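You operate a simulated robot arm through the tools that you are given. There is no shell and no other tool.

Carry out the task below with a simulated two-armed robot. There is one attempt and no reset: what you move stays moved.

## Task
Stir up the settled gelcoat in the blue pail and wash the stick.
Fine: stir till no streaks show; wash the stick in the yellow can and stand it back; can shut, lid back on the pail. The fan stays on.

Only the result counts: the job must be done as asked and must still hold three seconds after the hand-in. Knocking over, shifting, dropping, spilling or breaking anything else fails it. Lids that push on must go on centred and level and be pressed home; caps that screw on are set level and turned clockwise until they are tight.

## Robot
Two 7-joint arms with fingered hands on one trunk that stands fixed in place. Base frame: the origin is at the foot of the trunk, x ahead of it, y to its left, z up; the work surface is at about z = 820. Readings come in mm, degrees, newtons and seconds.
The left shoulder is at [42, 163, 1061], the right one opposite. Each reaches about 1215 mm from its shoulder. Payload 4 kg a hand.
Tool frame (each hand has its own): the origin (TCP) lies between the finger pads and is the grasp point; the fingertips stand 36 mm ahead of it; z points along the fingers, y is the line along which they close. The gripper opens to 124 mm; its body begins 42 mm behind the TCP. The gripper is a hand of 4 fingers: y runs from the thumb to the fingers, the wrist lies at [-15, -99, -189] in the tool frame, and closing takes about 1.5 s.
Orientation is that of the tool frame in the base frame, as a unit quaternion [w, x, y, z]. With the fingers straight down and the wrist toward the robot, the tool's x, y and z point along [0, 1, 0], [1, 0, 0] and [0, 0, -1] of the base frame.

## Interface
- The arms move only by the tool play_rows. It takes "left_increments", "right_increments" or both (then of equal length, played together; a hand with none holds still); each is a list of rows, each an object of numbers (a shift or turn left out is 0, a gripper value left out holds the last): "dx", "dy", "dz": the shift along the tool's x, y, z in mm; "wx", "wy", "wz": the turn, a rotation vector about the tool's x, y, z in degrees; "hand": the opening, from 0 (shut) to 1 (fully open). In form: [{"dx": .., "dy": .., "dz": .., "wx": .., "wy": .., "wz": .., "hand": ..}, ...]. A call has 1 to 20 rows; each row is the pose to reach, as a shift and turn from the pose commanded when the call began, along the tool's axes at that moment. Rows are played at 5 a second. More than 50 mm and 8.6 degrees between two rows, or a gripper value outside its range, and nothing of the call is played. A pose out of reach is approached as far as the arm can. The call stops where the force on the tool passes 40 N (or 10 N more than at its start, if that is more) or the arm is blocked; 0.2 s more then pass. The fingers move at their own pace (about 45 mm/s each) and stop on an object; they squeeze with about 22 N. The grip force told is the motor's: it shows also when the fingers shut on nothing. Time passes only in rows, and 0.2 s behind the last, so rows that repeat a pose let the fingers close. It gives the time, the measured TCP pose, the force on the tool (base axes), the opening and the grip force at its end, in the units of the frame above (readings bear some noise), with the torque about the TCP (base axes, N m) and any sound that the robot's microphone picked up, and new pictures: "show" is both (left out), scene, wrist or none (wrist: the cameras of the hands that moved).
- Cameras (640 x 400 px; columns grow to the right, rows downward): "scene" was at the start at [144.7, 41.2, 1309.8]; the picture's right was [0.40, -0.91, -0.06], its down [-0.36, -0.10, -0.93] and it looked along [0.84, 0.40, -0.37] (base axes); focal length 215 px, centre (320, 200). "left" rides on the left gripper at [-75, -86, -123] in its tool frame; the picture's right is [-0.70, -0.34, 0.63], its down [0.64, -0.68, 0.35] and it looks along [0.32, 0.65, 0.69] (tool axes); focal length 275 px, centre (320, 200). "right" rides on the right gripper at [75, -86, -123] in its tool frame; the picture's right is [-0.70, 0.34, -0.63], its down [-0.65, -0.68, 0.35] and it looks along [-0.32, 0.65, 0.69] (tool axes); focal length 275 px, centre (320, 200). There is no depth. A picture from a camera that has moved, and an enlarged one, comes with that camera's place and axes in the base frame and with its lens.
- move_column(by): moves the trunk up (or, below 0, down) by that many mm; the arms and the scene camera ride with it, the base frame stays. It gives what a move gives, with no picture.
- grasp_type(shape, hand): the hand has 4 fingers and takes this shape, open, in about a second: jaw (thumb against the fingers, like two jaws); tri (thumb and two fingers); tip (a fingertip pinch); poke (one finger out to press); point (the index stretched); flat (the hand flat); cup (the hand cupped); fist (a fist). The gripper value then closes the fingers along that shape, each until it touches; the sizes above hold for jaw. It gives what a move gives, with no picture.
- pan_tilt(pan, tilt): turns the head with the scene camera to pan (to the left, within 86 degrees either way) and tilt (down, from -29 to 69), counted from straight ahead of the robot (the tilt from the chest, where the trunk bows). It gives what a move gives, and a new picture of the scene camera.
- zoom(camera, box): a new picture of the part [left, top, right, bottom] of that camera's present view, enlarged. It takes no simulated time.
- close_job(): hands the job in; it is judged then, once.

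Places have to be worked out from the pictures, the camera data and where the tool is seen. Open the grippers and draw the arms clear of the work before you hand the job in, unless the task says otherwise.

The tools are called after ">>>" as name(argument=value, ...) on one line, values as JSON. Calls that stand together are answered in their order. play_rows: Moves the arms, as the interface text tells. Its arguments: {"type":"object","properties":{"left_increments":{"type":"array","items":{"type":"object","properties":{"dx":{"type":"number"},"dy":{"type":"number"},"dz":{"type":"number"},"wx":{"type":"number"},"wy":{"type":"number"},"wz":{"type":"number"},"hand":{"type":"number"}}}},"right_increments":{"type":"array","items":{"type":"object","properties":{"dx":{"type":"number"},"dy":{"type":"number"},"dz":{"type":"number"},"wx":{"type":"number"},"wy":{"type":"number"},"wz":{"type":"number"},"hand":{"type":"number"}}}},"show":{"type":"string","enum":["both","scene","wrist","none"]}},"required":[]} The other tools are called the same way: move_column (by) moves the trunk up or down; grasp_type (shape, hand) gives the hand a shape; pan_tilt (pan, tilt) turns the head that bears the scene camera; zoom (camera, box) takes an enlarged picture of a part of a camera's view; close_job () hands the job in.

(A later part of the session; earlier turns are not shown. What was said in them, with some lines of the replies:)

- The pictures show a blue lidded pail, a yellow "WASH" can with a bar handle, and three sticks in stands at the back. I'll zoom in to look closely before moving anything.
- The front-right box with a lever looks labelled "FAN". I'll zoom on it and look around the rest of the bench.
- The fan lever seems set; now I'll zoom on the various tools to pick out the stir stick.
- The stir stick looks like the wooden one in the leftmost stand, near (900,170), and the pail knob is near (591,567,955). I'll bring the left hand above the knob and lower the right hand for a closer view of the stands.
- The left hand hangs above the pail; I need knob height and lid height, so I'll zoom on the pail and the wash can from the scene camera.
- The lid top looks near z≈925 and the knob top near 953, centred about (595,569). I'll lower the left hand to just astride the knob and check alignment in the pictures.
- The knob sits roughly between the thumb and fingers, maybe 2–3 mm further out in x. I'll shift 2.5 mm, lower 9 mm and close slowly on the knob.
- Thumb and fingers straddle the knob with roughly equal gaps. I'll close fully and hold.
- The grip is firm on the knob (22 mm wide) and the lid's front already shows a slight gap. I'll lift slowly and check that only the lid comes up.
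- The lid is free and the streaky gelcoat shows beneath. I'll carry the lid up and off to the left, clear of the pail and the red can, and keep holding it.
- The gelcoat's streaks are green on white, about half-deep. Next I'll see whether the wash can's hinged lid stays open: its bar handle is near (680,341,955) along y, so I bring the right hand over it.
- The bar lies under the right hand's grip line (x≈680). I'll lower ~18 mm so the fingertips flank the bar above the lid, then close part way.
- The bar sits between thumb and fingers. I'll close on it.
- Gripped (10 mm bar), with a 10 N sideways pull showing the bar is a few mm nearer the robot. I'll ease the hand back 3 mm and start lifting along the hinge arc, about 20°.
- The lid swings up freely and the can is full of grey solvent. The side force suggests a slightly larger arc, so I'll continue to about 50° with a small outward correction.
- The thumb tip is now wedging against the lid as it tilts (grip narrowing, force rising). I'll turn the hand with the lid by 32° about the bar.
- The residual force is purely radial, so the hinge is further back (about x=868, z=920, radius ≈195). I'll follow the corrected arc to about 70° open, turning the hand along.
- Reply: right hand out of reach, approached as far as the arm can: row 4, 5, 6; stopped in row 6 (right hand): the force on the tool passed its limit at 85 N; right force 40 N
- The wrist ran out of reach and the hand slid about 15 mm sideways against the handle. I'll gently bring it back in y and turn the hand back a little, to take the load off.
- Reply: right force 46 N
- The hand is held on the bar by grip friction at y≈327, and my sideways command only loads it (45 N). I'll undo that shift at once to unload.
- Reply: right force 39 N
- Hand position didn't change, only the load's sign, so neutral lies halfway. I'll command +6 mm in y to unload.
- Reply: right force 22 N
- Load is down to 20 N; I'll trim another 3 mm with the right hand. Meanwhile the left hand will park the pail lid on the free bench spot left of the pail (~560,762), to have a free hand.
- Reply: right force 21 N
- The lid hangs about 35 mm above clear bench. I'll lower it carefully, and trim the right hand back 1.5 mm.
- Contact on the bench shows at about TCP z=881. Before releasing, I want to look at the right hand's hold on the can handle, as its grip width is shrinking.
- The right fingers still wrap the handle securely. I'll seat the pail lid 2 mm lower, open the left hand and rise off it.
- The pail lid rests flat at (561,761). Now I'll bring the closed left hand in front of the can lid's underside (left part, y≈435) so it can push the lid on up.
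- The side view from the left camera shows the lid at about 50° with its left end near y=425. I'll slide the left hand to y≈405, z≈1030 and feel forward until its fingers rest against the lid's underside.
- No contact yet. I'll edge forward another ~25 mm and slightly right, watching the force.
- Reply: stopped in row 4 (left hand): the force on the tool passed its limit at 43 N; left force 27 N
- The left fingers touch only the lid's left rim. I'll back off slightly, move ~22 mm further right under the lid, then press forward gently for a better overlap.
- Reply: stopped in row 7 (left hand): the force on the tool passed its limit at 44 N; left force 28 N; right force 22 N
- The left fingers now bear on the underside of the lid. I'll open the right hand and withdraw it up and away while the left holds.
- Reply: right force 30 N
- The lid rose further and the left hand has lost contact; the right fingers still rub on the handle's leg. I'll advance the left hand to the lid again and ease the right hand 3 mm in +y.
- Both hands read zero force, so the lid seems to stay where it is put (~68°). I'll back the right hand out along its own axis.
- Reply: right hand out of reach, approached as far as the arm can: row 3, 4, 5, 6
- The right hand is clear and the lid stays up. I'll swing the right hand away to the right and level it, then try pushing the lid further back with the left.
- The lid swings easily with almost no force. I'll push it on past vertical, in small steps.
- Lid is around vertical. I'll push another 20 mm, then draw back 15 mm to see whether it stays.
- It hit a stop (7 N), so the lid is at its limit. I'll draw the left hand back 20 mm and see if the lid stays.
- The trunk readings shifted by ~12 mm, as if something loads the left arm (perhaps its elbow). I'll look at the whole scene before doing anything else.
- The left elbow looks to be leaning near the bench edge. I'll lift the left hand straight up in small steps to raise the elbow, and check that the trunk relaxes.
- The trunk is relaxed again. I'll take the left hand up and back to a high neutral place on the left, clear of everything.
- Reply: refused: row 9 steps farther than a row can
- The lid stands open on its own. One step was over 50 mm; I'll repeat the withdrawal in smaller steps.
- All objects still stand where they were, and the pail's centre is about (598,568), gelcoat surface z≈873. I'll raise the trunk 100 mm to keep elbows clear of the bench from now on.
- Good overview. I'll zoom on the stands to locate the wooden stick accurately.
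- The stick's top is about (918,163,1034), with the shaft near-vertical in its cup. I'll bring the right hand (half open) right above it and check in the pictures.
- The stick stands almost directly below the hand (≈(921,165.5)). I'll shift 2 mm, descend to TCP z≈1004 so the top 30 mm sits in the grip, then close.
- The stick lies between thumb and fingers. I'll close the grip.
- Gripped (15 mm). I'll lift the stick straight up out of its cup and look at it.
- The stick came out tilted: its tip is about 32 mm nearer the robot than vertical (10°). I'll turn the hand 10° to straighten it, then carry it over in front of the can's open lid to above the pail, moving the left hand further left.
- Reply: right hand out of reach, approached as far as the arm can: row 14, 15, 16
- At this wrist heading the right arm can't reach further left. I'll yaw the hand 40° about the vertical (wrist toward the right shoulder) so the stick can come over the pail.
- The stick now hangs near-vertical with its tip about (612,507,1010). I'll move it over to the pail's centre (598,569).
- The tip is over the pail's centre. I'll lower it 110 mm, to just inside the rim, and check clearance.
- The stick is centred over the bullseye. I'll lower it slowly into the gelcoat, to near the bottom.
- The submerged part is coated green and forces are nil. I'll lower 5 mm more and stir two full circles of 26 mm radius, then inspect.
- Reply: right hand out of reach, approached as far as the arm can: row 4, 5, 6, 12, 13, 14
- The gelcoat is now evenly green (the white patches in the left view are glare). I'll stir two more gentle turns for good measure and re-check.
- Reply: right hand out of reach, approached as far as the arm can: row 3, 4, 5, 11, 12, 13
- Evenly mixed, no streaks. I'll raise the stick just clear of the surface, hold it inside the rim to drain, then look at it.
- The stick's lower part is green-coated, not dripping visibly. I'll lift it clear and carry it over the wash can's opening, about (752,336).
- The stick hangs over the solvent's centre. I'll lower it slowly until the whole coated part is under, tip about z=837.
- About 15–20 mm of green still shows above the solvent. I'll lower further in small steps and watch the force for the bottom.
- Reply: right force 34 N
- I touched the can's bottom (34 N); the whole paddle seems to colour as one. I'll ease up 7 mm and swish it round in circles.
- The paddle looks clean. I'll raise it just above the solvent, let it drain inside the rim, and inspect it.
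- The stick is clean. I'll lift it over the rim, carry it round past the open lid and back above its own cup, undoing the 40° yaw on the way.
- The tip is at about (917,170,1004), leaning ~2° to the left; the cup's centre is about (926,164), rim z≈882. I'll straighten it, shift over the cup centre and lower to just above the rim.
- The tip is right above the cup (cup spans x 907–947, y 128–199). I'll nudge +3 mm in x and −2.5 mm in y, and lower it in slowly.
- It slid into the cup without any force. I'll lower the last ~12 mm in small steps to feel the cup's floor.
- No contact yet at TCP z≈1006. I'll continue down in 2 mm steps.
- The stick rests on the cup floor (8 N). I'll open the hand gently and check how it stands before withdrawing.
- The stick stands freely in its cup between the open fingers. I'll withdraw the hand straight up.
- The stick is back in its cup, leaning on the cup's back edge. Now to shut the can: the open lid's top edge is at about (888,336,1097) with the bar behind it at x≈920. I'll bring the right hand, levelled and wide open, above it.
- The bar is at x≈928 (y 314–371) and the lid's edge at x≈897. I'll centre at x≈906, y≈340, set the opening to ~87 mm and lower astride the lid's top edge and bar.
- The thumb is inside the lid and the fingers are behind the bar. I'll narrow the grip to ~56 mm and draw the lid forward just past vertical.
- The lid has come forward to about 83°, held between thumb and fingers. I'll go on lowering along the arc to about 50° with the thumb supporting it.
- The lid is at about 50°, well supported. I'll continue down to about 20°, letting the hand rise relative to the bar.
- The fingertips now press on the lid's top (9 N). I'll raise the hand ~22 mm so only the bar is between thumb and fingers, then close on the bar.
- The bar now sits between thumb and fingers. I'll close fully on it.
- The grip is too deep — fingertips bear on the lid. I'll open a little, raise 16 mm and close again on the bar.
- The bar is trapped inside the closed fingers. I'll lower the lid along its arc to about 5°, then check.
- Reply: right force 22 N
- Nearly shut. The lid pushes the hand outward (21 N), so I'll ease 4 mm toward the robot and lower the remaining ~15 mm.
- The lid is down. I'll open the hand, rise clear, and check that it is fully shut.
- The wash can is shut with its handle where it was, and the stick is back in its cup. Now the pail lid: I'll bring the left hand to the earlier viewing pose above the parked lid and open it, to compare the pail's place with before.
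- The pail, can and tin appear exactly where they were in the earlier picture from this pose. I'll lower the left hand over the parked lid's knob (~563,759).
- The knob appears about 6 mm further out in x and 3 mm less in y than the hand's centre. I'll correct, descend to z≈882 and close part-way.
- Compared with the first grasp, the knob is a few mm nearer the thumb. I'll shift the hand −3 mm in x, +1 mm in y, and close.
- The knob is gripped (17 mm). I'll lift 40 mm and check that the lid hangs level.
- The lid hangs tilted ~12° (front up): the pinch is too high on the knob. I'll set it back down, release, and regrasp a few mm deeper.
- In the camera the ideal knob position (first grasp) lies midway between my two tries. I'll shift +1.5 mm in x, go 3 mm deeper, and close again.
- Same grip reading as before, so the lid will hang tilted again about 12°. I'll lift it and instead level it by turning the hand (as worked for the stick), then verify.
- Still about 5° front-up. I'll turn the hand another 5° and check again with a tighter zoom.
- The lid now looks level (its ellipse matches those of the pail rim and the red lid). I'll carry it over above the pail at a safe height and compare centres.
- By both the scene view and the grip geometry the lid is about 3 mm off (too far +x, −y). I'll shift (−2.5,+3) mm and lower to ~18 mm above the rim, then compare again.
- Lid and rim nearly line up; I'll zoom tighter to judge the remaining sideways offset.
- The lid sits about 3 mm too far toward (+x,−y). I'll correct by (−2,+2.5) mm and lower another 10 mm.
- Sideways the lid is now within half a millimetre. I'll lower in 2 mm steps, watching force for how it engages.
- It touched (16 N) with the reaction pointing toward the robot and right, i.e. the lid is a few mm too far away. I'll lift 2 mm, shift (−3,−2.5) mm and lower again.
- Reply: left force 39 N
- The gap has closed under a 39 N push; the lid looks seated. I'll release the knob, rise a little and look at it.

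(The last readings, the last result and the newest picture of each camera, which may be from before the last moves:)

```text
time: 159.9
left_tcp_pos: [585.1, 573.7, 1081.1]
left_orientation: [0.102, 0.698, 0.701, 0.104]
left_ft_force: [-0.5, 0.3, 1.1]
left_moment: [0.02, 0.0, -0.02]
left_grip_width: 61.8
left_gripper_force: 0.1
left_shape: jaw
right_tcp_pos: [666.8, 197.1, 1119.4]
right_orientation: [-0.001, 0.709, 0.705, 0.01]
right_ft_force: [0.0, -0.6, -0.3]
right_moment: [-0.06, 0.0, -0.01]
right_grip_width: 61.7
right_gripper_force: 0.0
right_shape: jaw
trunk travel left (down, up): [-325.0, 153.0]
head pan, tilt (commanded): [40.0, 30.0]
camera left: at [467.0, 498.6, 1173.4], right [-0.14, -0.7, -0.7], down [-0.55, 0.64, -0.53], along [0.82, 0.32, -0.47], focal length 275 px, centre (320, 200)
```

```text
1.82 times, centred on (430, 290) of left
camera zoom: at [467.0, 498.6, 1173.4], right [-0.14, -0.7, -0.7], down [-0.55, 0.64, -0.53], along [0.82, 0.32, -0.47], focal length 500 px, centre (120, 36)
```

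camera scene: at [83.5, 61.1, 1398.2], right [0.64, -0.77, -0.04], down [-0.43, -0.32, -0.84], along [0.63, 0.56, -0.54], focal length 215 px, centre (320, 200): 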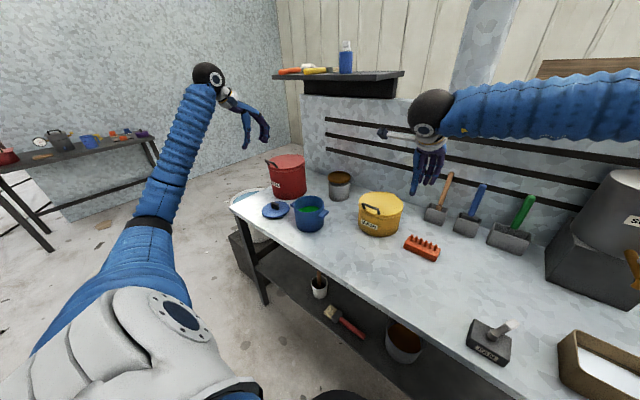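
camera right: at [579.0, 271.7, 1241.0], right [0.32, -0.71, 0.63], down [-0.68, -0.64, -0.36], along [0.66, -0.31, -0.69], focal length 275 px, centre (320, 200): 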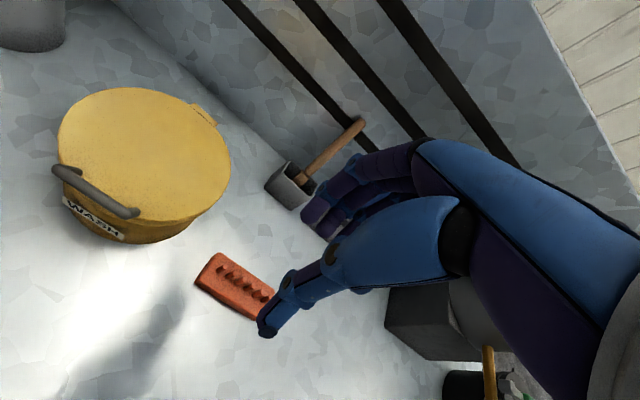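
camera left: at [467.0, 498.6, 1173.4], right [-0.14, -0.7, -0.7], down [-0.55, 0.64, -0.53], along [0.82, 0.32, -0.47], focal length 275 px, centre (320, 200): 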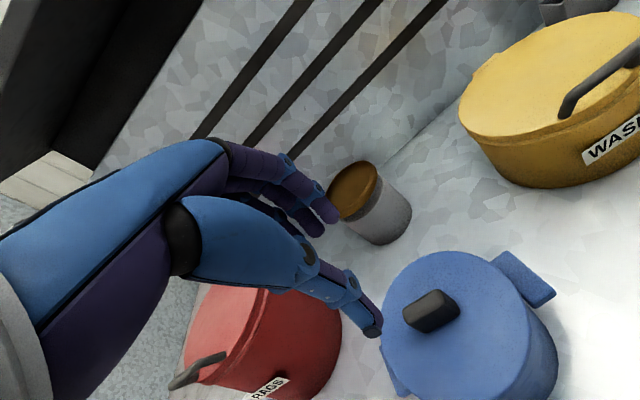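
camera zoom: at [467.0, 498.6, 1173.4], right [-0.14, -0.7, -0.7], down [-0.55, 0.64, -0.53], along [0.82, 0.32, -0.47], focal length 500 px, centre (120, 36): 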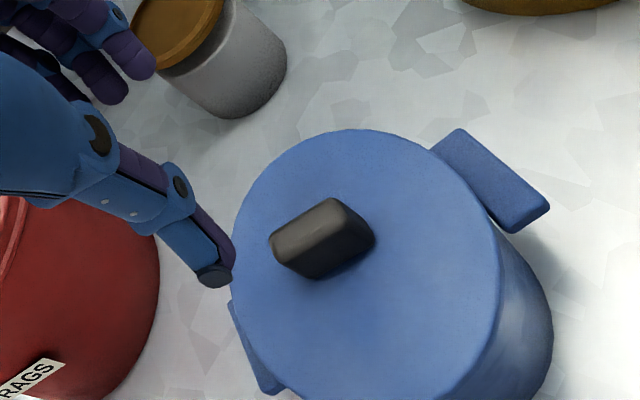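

The lid looks seated and level, as at the start. I'll now level the closed left hand over the knob and press straight down to be sure it's home.

>>> play_rows(left_increments=[{"dx": -0.5, "dy": 2, "dz": 2, "wx": 5, "hand": 0.2}, {"dx": -1.2, "dy": 4, "dz": 10, "wx": 11, "hand": 0.0}, {"dx": -2, "dy": 3, "dz": 28, "wx": 17, "hand": 0.0}, {"dx": -2.5, "dy": -1, "dz": 46, "wx": 17, "hand": 0.0}, {"dx": -2.5, "dy": -5.1, "dz": 61.2, "wx": 17, "hand": 0.0}, {"dx": -2.5, "dy": -5.1, "dz": 61.2, "wx": 17, "hand": 0.0}, {"dx": -2.5, "dy": -5.1, "dz": 61.2, "wx": 17, "hand": 0.0}], show="wrist")

>>> zoom(camera="left", box=[240, 160, 500, 360])

>>> zoom(camera="scene", box=[275, 155, 345, 220])

```text
time: 161.5
left_tcp_pos: [597.8, 571.7, 1017.8]
left_orientation: [-0.001, 0.706, 0.708, -0.001]
left_ft_force: [0.2, -0.1, 0.6]
left_moment: [-0.03, 0.02, 0.01]
left_grip_width: 0.0
left_gripper_force: 21.9
left_shape: jaw
right_tcp_pos: [666.8, 196.9, 1119.3]
right_orientation: [0.0, 0.71, 0.704, 0.011]
right_ft_force: [-0.4, 0.0, -0.6]
right_moment: [0.0, 0.01, -0.04]
right_grip_width: 61.8
right_gripper_force: 0.1
right_shape: jaw
trunk travel left (down, up): [-325.0, 153.0]
head pan, tilt (commanded): [40.0, 30.0]
camera left: at [513.0, 495.8, 1141.5], right [-0.34, -0.7, -0.63], down [-0.68, 0.64, -0.34], along [0.65, 0.32, -0.69], focal length 275 px, centre (320, 200)
```

left: 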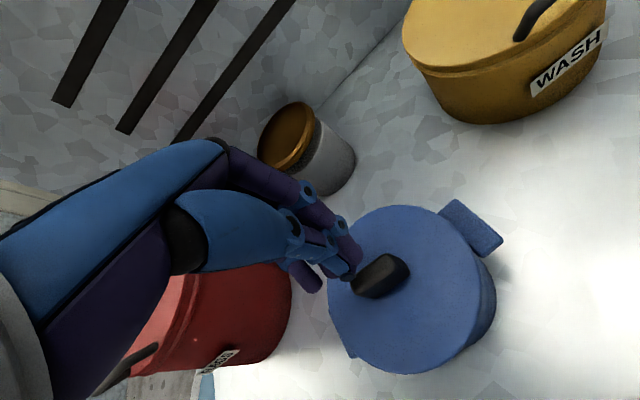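

```text
2.00 times, centred on (370, 260) of left
camera zoom: at [513.0, 495.8, 1141.5], right [-0.34, -0.7, -0.63], down [-0.68, 0.64, -0.34], along [0.65, 0.32, -0.69], focal length 551 px, centre (220, 80)
```

zoom: 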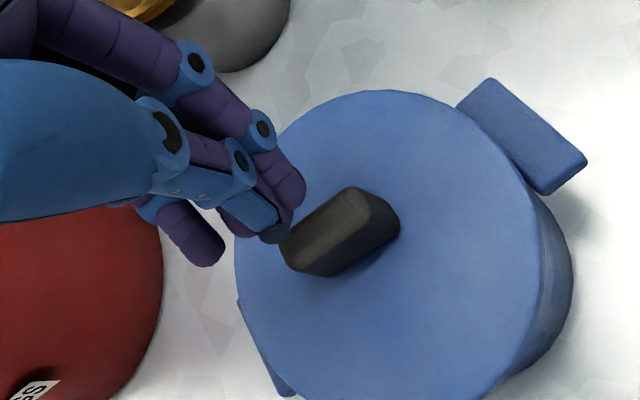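

```text
6.15 times, centred on (310, 188) of scene
camera zoom: at [83.4, 61.3, 1398.2], right [0.64, -0.77, -0.04], down [-0.43, -0.32, -0.84], along [0.63, 0.56, -0.54], focal length 1320 px, centre (382, 277)
```

zoom: 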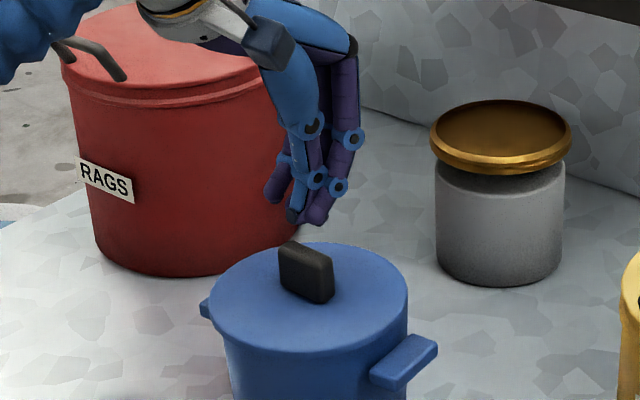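

The knob's centre is back at (597,571), its original place. I'll press straight down on it until the force guard stops at about 40 N.

>>> play_rows(left_increments=[{"dz": 14}, {"dz": 22}, {"dz": 26}, {"dz": 29}, {"dz": 31}, {"dz": 33}, {"dz": 34.5}], show="none")

>>> zoom(camera="scene", box=[285, 175, 335, 220])

```text
time: 162.5
left_tcp_pos: [597.4, 570.9, 999.5]
left_orientation: [0.002, 0.706, 0.708, 0.005]
left_ft_force: [-1.7, -3.3, 18.9]
left_moment: [-0.17, 0.05, 0.0]
left_grip_width: 0.0
left_gripper_force: 21.8
left_shape: jaw
right_tcp_pos: [664.4, 196.4, 1118.4]
right_orientation: [0.0, 0.71, 0.704, 0.01]
right_ft_force: [-1.3, 1.0, 0.0]
right_moment: [-0.04, -0.01, -0.02]
right_grip_width: 61.5
right_gripper_force: 0.0
right_shape: jaw
trunk travel left (down, up): [-325.0, 153.0]
head pan, tilt (commanded): [40.0, 30.0]
stopped in row 4 (left hand): the force on the tool passed its limit at 43 N (the readings are from after the stop); the commanded pose is now the measured one
```

```text
8.89 times, centred on (310, 198) of scene
camera zoom: at [82.6, 60.4, 1398.2], right [0.64, -0.77, -0.04], down [-0.43, -0.32, -0.84], along [0.63, 0.56, -0.54], focal length 1907 px, centre (409, 222)
```

zoom: 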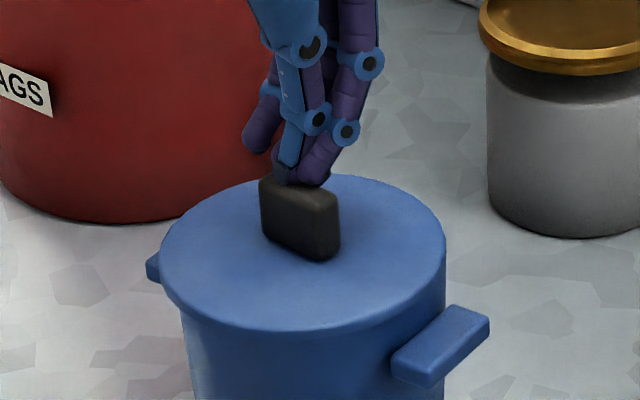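

The lid took 43 N without moving, so it is home. I'll lift the left hand away up and left, open it, and move the right hand back as well.

>>> play_rows(left_increments=[{"dz": -20}, {"dz": -50}, {"dz": -90}, {"dz": -130, "hand": 0.5}, {"dx": 20, "dy": -20, "dz": -165, "hand": 0.8}, {"dx": 45, "dy": -40, "dz": -190, "hand": 0.8}, {"dx": 70, "dy": -60, "dz": -210}, {"dx": 95, "dy": -75, "dz": -220}, {"dx": 120, "dy": -90, "dz": -220}], right_increments=[{"dz": -20}, {"dz": -45}, {"dx": -20, "dy": -20, "dz": -70}, {"dx": -50, "dy": -40, "dz": -90}, {"dx": -80, "dy": -60, "dz": -100}, {"dx": -115, "dy": -80, "dz": -105}, {"dx": -150, "dy": -100, "dz": -105}, {"dx": -185, "dy": -120, "dz": -105}, {"dx": -185, "dy": -120, "dz": -105}], show="both")

>>> pan_tilt(pan=15, tilt=30)

>>> zoom(camera="scene", box=[300, 140, 420, 225])

>>> zoom(camera="scene", box=[140, 150, 330, 260])

```text
time: 164.5
left_tcp_pos: [507.7, 693.0, 1214.9]
left_orientation: [0.002, 0.706, 0.708, 0.003]
left_ft_force: [-0.4, 0.3, -0.1]
left_moment: [-0.03, 0.01, 0.0]
left_grip_width: 99.2
left_gripper_force: 0.0
left_shape: jaw
right_tcp_pos: [543.7, 11.4, 1220.5]
right_orientation: [0.0, 0.709, 0.705, 0.01]
right_ft_force: [0.2, 1.3, -0.2]
right_moment: [-0.03, 0.01, -0.01]
right_grip_width: 61.7
right_gripper_force: 0.2
right_shape: jaw
trunk travel left (down, up): [-325.0, 153.0]
head pan, tilt (commanded): [40.0, 30.0]
camera scene: at [83.8, 63.1, 1398.0], right [0.64, -0.77, -0.04], down [-0.43, -0.32, -0.84], along [0.63, 0.56, -0.54], focal length 215 px, centre (320, 200)
camera right: at [456.5, 85.1, 1342.0], right [0.32, -0.71, 0.63], down [-0.68, -0.64, -0.36], along [0.66, -0.31, -0.69], focal length 275 px, centre (320, 200)
camera left: at [421.1, 618.0, 1337.9], right [-0.33, -0.7, -0.64], down [-0.68, 0.64, -0.35], along [0.65, 0.32, -0.69], focal length 275 px, centre (320, 200)
```

scene: 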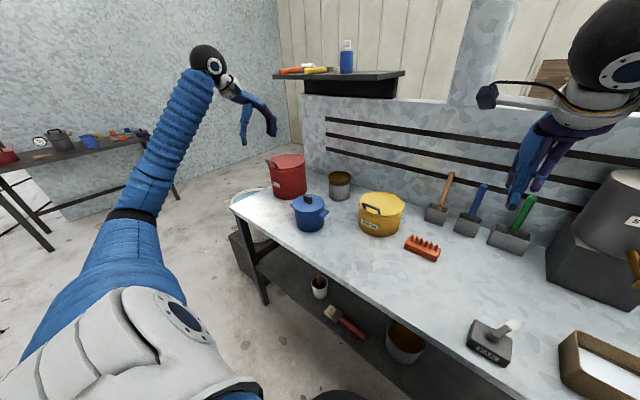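
right: 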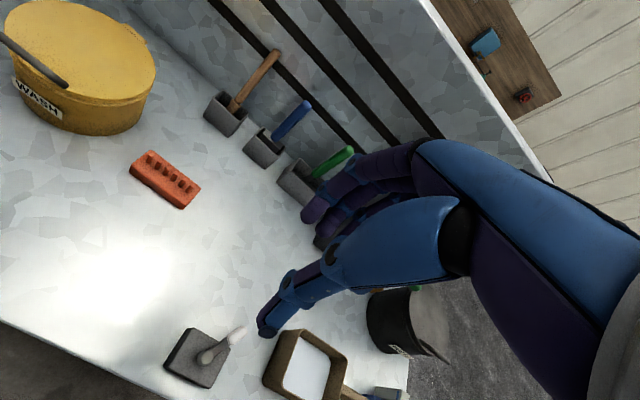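
left: 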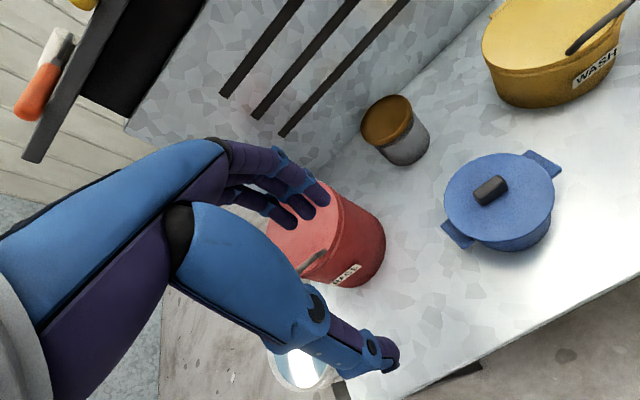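

```text
time: 165.4
left_tcp_pos: [506.0, 691.6, 1216.6]
left_orientation: [0.001, 0.706, 0.708, 0.004]
left_ft_force: [0.5, 0.2, 0.4]
left_moment: [0.0, -0.02, -0.02]
left_grip_width: 99.1
left_gripper_force: 0.1
left_shape: jaw
right_tcp_pos: [542.6, 10.1, 1220.1]
right_orientation: [0.0, 0.71, 0.704, 0.011]
right_ft_force: [0.2, 0.4, -0.1]
right_moment: [0.01, -0.03, 0.0]
right_grip_width: 61.8
right_gripper_force: 0.1
right_shape: jaw
trunk travel left (down, up): [-325.0, 153.0]
head pan, tilt (commanded): [15.0, 30.0]
camera scene: at [101.4, 26.7, 1397.1], right [0.26, -0.97, -0.01], down [-0.53, -0.13, -0.84], along [0.81, 0.22, -0.55], focal length 215 px, centre (320, 200)
```

scene: 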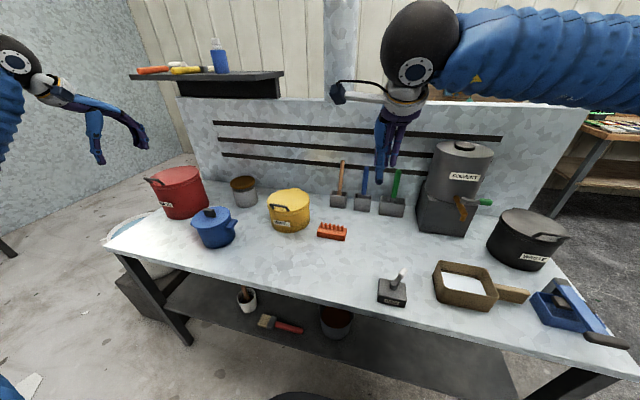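

```text
4.71 times, centred on (360, 182) of scene
camera zoom: at [101.4, 26.7, 1397.1], right [0.26, -0.97, -0.01], down [-0.53, -0.13, -0.84], along [0.81, 0.22, -0.55], focal length 1010 px, centre (132, 282)
```

zoom: 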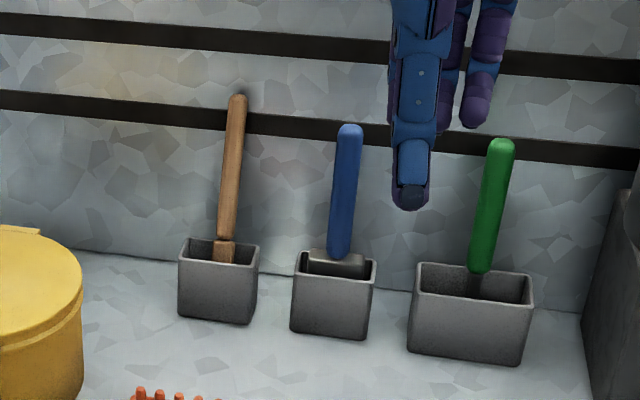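

```text
3.37 times, centred on (235, 205) of scene
camera zoom: at [101.4, 26.7, 1397.1], right [0.26, -0.97, -0.01], down [-0.53, -0.13, -0.84], along [0.81, 0.22, -0.55], focal length 723 px, centre (606, 183)
```

zoom: 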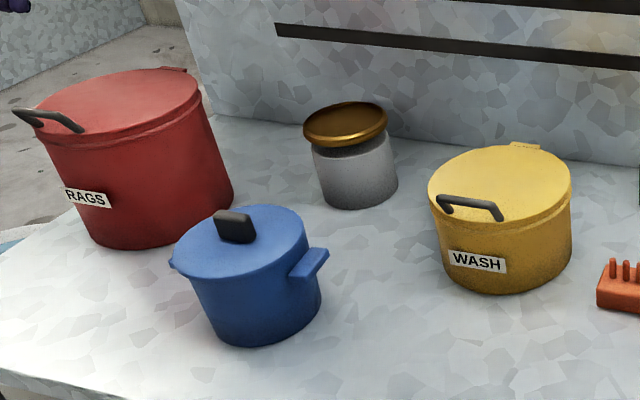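

All is in place: pail lidded, can shut, stick clean in its cup, fan lever untouched. I'll take close looks at the pail lid's seating, the stick and the fan switch before handing in.

>>> zoom(camera="scene", box=[185, 195, 245, 255])

>>> zoom(camera="left", box=[430, 130, 580, 260])

>>> zoom(camera="scene", box=[360, 260, 420, 310])

>>> zoom(camera="right", box=[180, 30, 340, 200])

>>> zoom(camera="scene", box=[260, 180, 320, 240])

```text
6.67 times, centred on (215, 225) of scene
camera zoom: at [101.4, 26.7, 1397.1], right [0.26, -0.97, -0.01], down [-0.53, -0.13, -0.84], along [0.81, 0.22, -0.55], focal length 1430 px, centre (1020, 33)
```

zoom: 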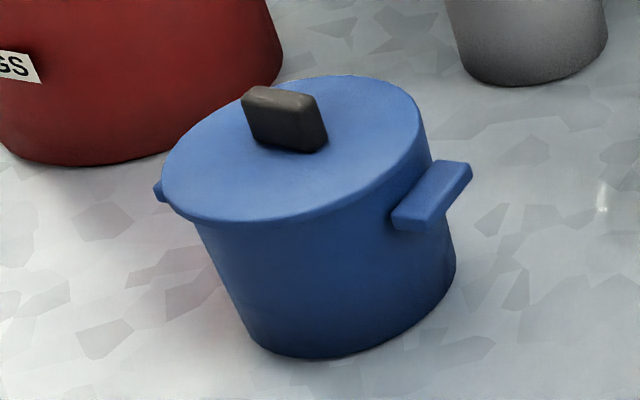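

```text
3.08 times, centred on (505, 195) of left
camera zoom: at [420.9, 615.8, 1338.9], right [-0.33, -0.7, -0.64], down [-0.68, 0.64, -0.35], along [0.65, 0.32, -0.69], focal length 847 px, centre (-249, 215)
```

zoom: 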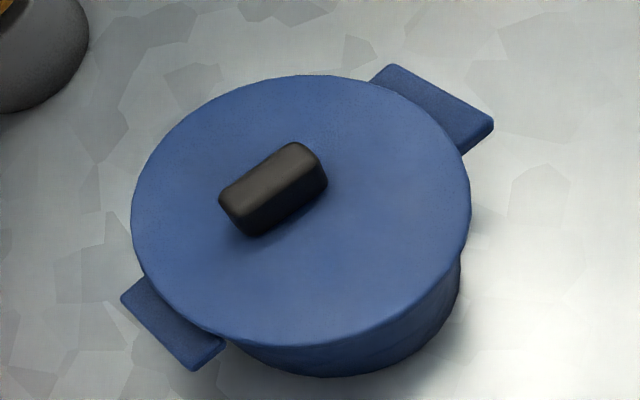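

```text
8.00 times, centred on (390, 285) of scene
camera zoom: at [101.4, 26.7, 1397.1], right [0.26, -0.97, -0.01], down [-0.53, -0.13, -0.84], along [0.81, 0.22, -0.55], focal length 1716 px, centre (-240, -480)
```

zoom: 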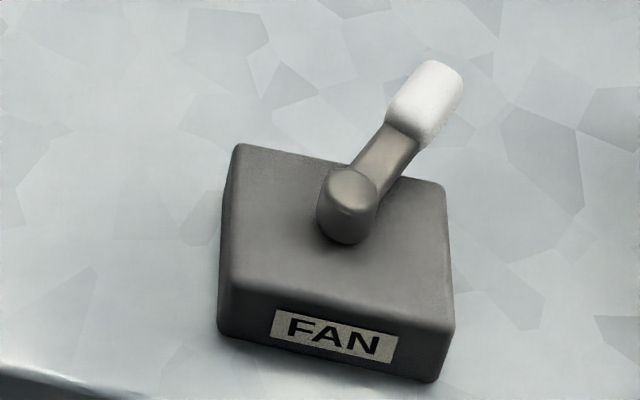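

```text
2.35 times, centred on (260, 115) of right
camera zoom: at [456.5, 83.7, 1342.5], right [0.32, -0.71, 0.63], down [-0.68, -0.63, -0.37], along [0.66, -0.31, -0.69], focal length 648 px, centre (461, 400)
```

zoom: 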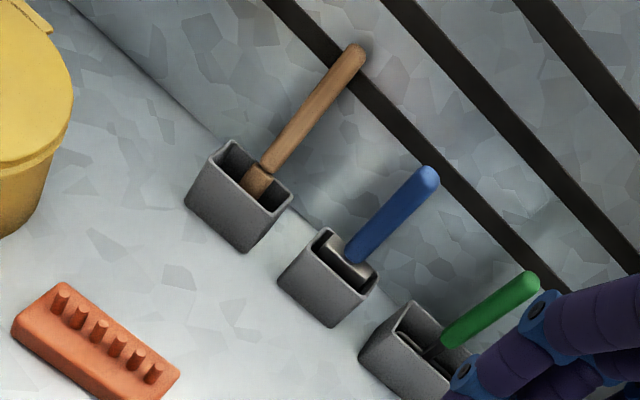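

```text
6.67 times, centred on (290, 210) of scene
camera zoom: at [101.4, 26.7, 1397.1], right [0.26, -0.97, -0.01], down [-0.53, -0.13, -0.84], along [0.81, 0.22, -0.55], focal length 1430 px, centre (520, 133)
```

zoom: 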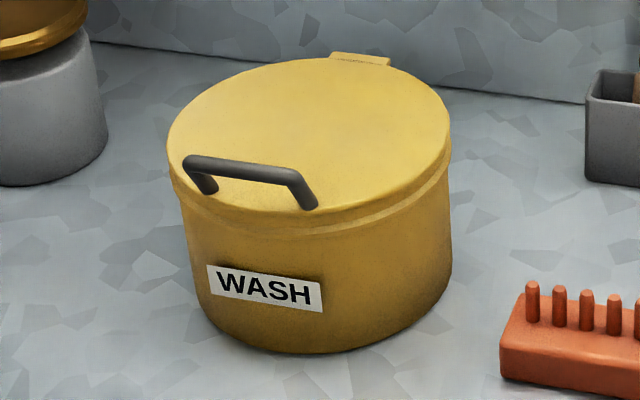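

Everything checks out: lid level and centred on the pail, can shut, fan lever in its original position, stick clean in its cup. I'll open both hands fully and raise the arms a bit further clear.

>>> play_rows(right_increments=[{"dz": -15, "hand": 0.8}, {"dz": -35, "hand": 1.0}, {"dz": -55, "hand": 1.0}, {"dz": -60, "hand": 1.0}, {"dz": -60, "hand": 1.0}], left_increments=[{"dz": -15, "hand": 1.0}, {"dz": -35, "hand": 1.0}, {"dz": -55, "hand": 1.0}, {"dz": -60, "hand": 1.0}, {"dz": -60, "hand": 1.0}], show="scene")

```text
time: 166.6
left_tcp_pos: [504.2, 689.2, 1276.8]
left_orientation: [0.001, 0.706, 0.709, 0.004]
left_ft_force: [-0.6, -0.5, 0.4]
left_moment: [0.0, -0.04, -0.02]
left_grip_width: 123.4
left_gripper_force: 0.1
left_shape: jaw
right_tcp_pos: [542.6, 9.7, 1281.4]
right_orientation: [-0.001, 0.71, 0.704, 0.01]
right_ft_force: [0.0, -0.4, 1.2]
right_moment: [0.02, -0.02, -0.02]
right_grip_width: 123.5
right_gripper_force: 0.1
right_shape: jaw
trunk travel left (down, up): [-325.0, 153.0]
head pan, tilt (commanded): [15.0, 30.0]
camera scene: at [101.2, 26.3, 1397.1], right [0.26, -0.97, -0.01], down [-0.53, -0.13, -0.84], along [0.81, 0.22, -0.55], focal length 215 px, centre (320, 200)
```

scene: 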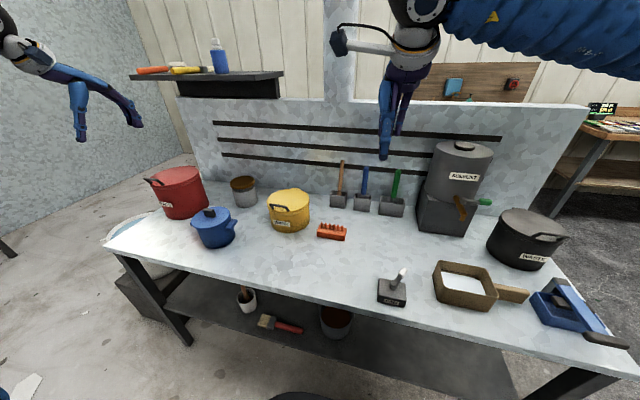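

The final view shows the pail lidded, the can shut, the stick in its cup, the fan switch untouched and both arms clear with open hands. I hand the job in.

>>> close_job()

```text
The job is handed in.
```

I've handed the job in: the gelcoat is stirred, the stick is washed and back in its cup, the can is shut, and the lid is on the pail. I don't know the verdict; the hand-in gave no result.

- **Gelcoat:** it was green and white streaks at the start. After four turns of the stick it was an even green with no streaks in the pictures.
- **Stick:** I swished it in the yellow can until the green coating was gone, then put it back in its own cup. It leans back about 15 to 18 degrees toward the wall instead of standing upright as it did at first. I left it that way because there was no safe room to get a finger behind it.
- **Yellow can:** it is shut, and its handle is back where it started to within about 3 mm. Opening the lid put high forces on its handle (85 N at the peak), and the left elbow leaned on the bench edge, but comparison pictures show neither the can nor the pail moved.
- **Pail lid:** it sits level and centred, with the knob back at its starting position. I pressed it down with about 40 N and it did not move.
- **Fan:** I never touched the switch.

Both hands are open and clear of the bench, and I saw no spills. I left the trunk raised 100 mm from where it began.
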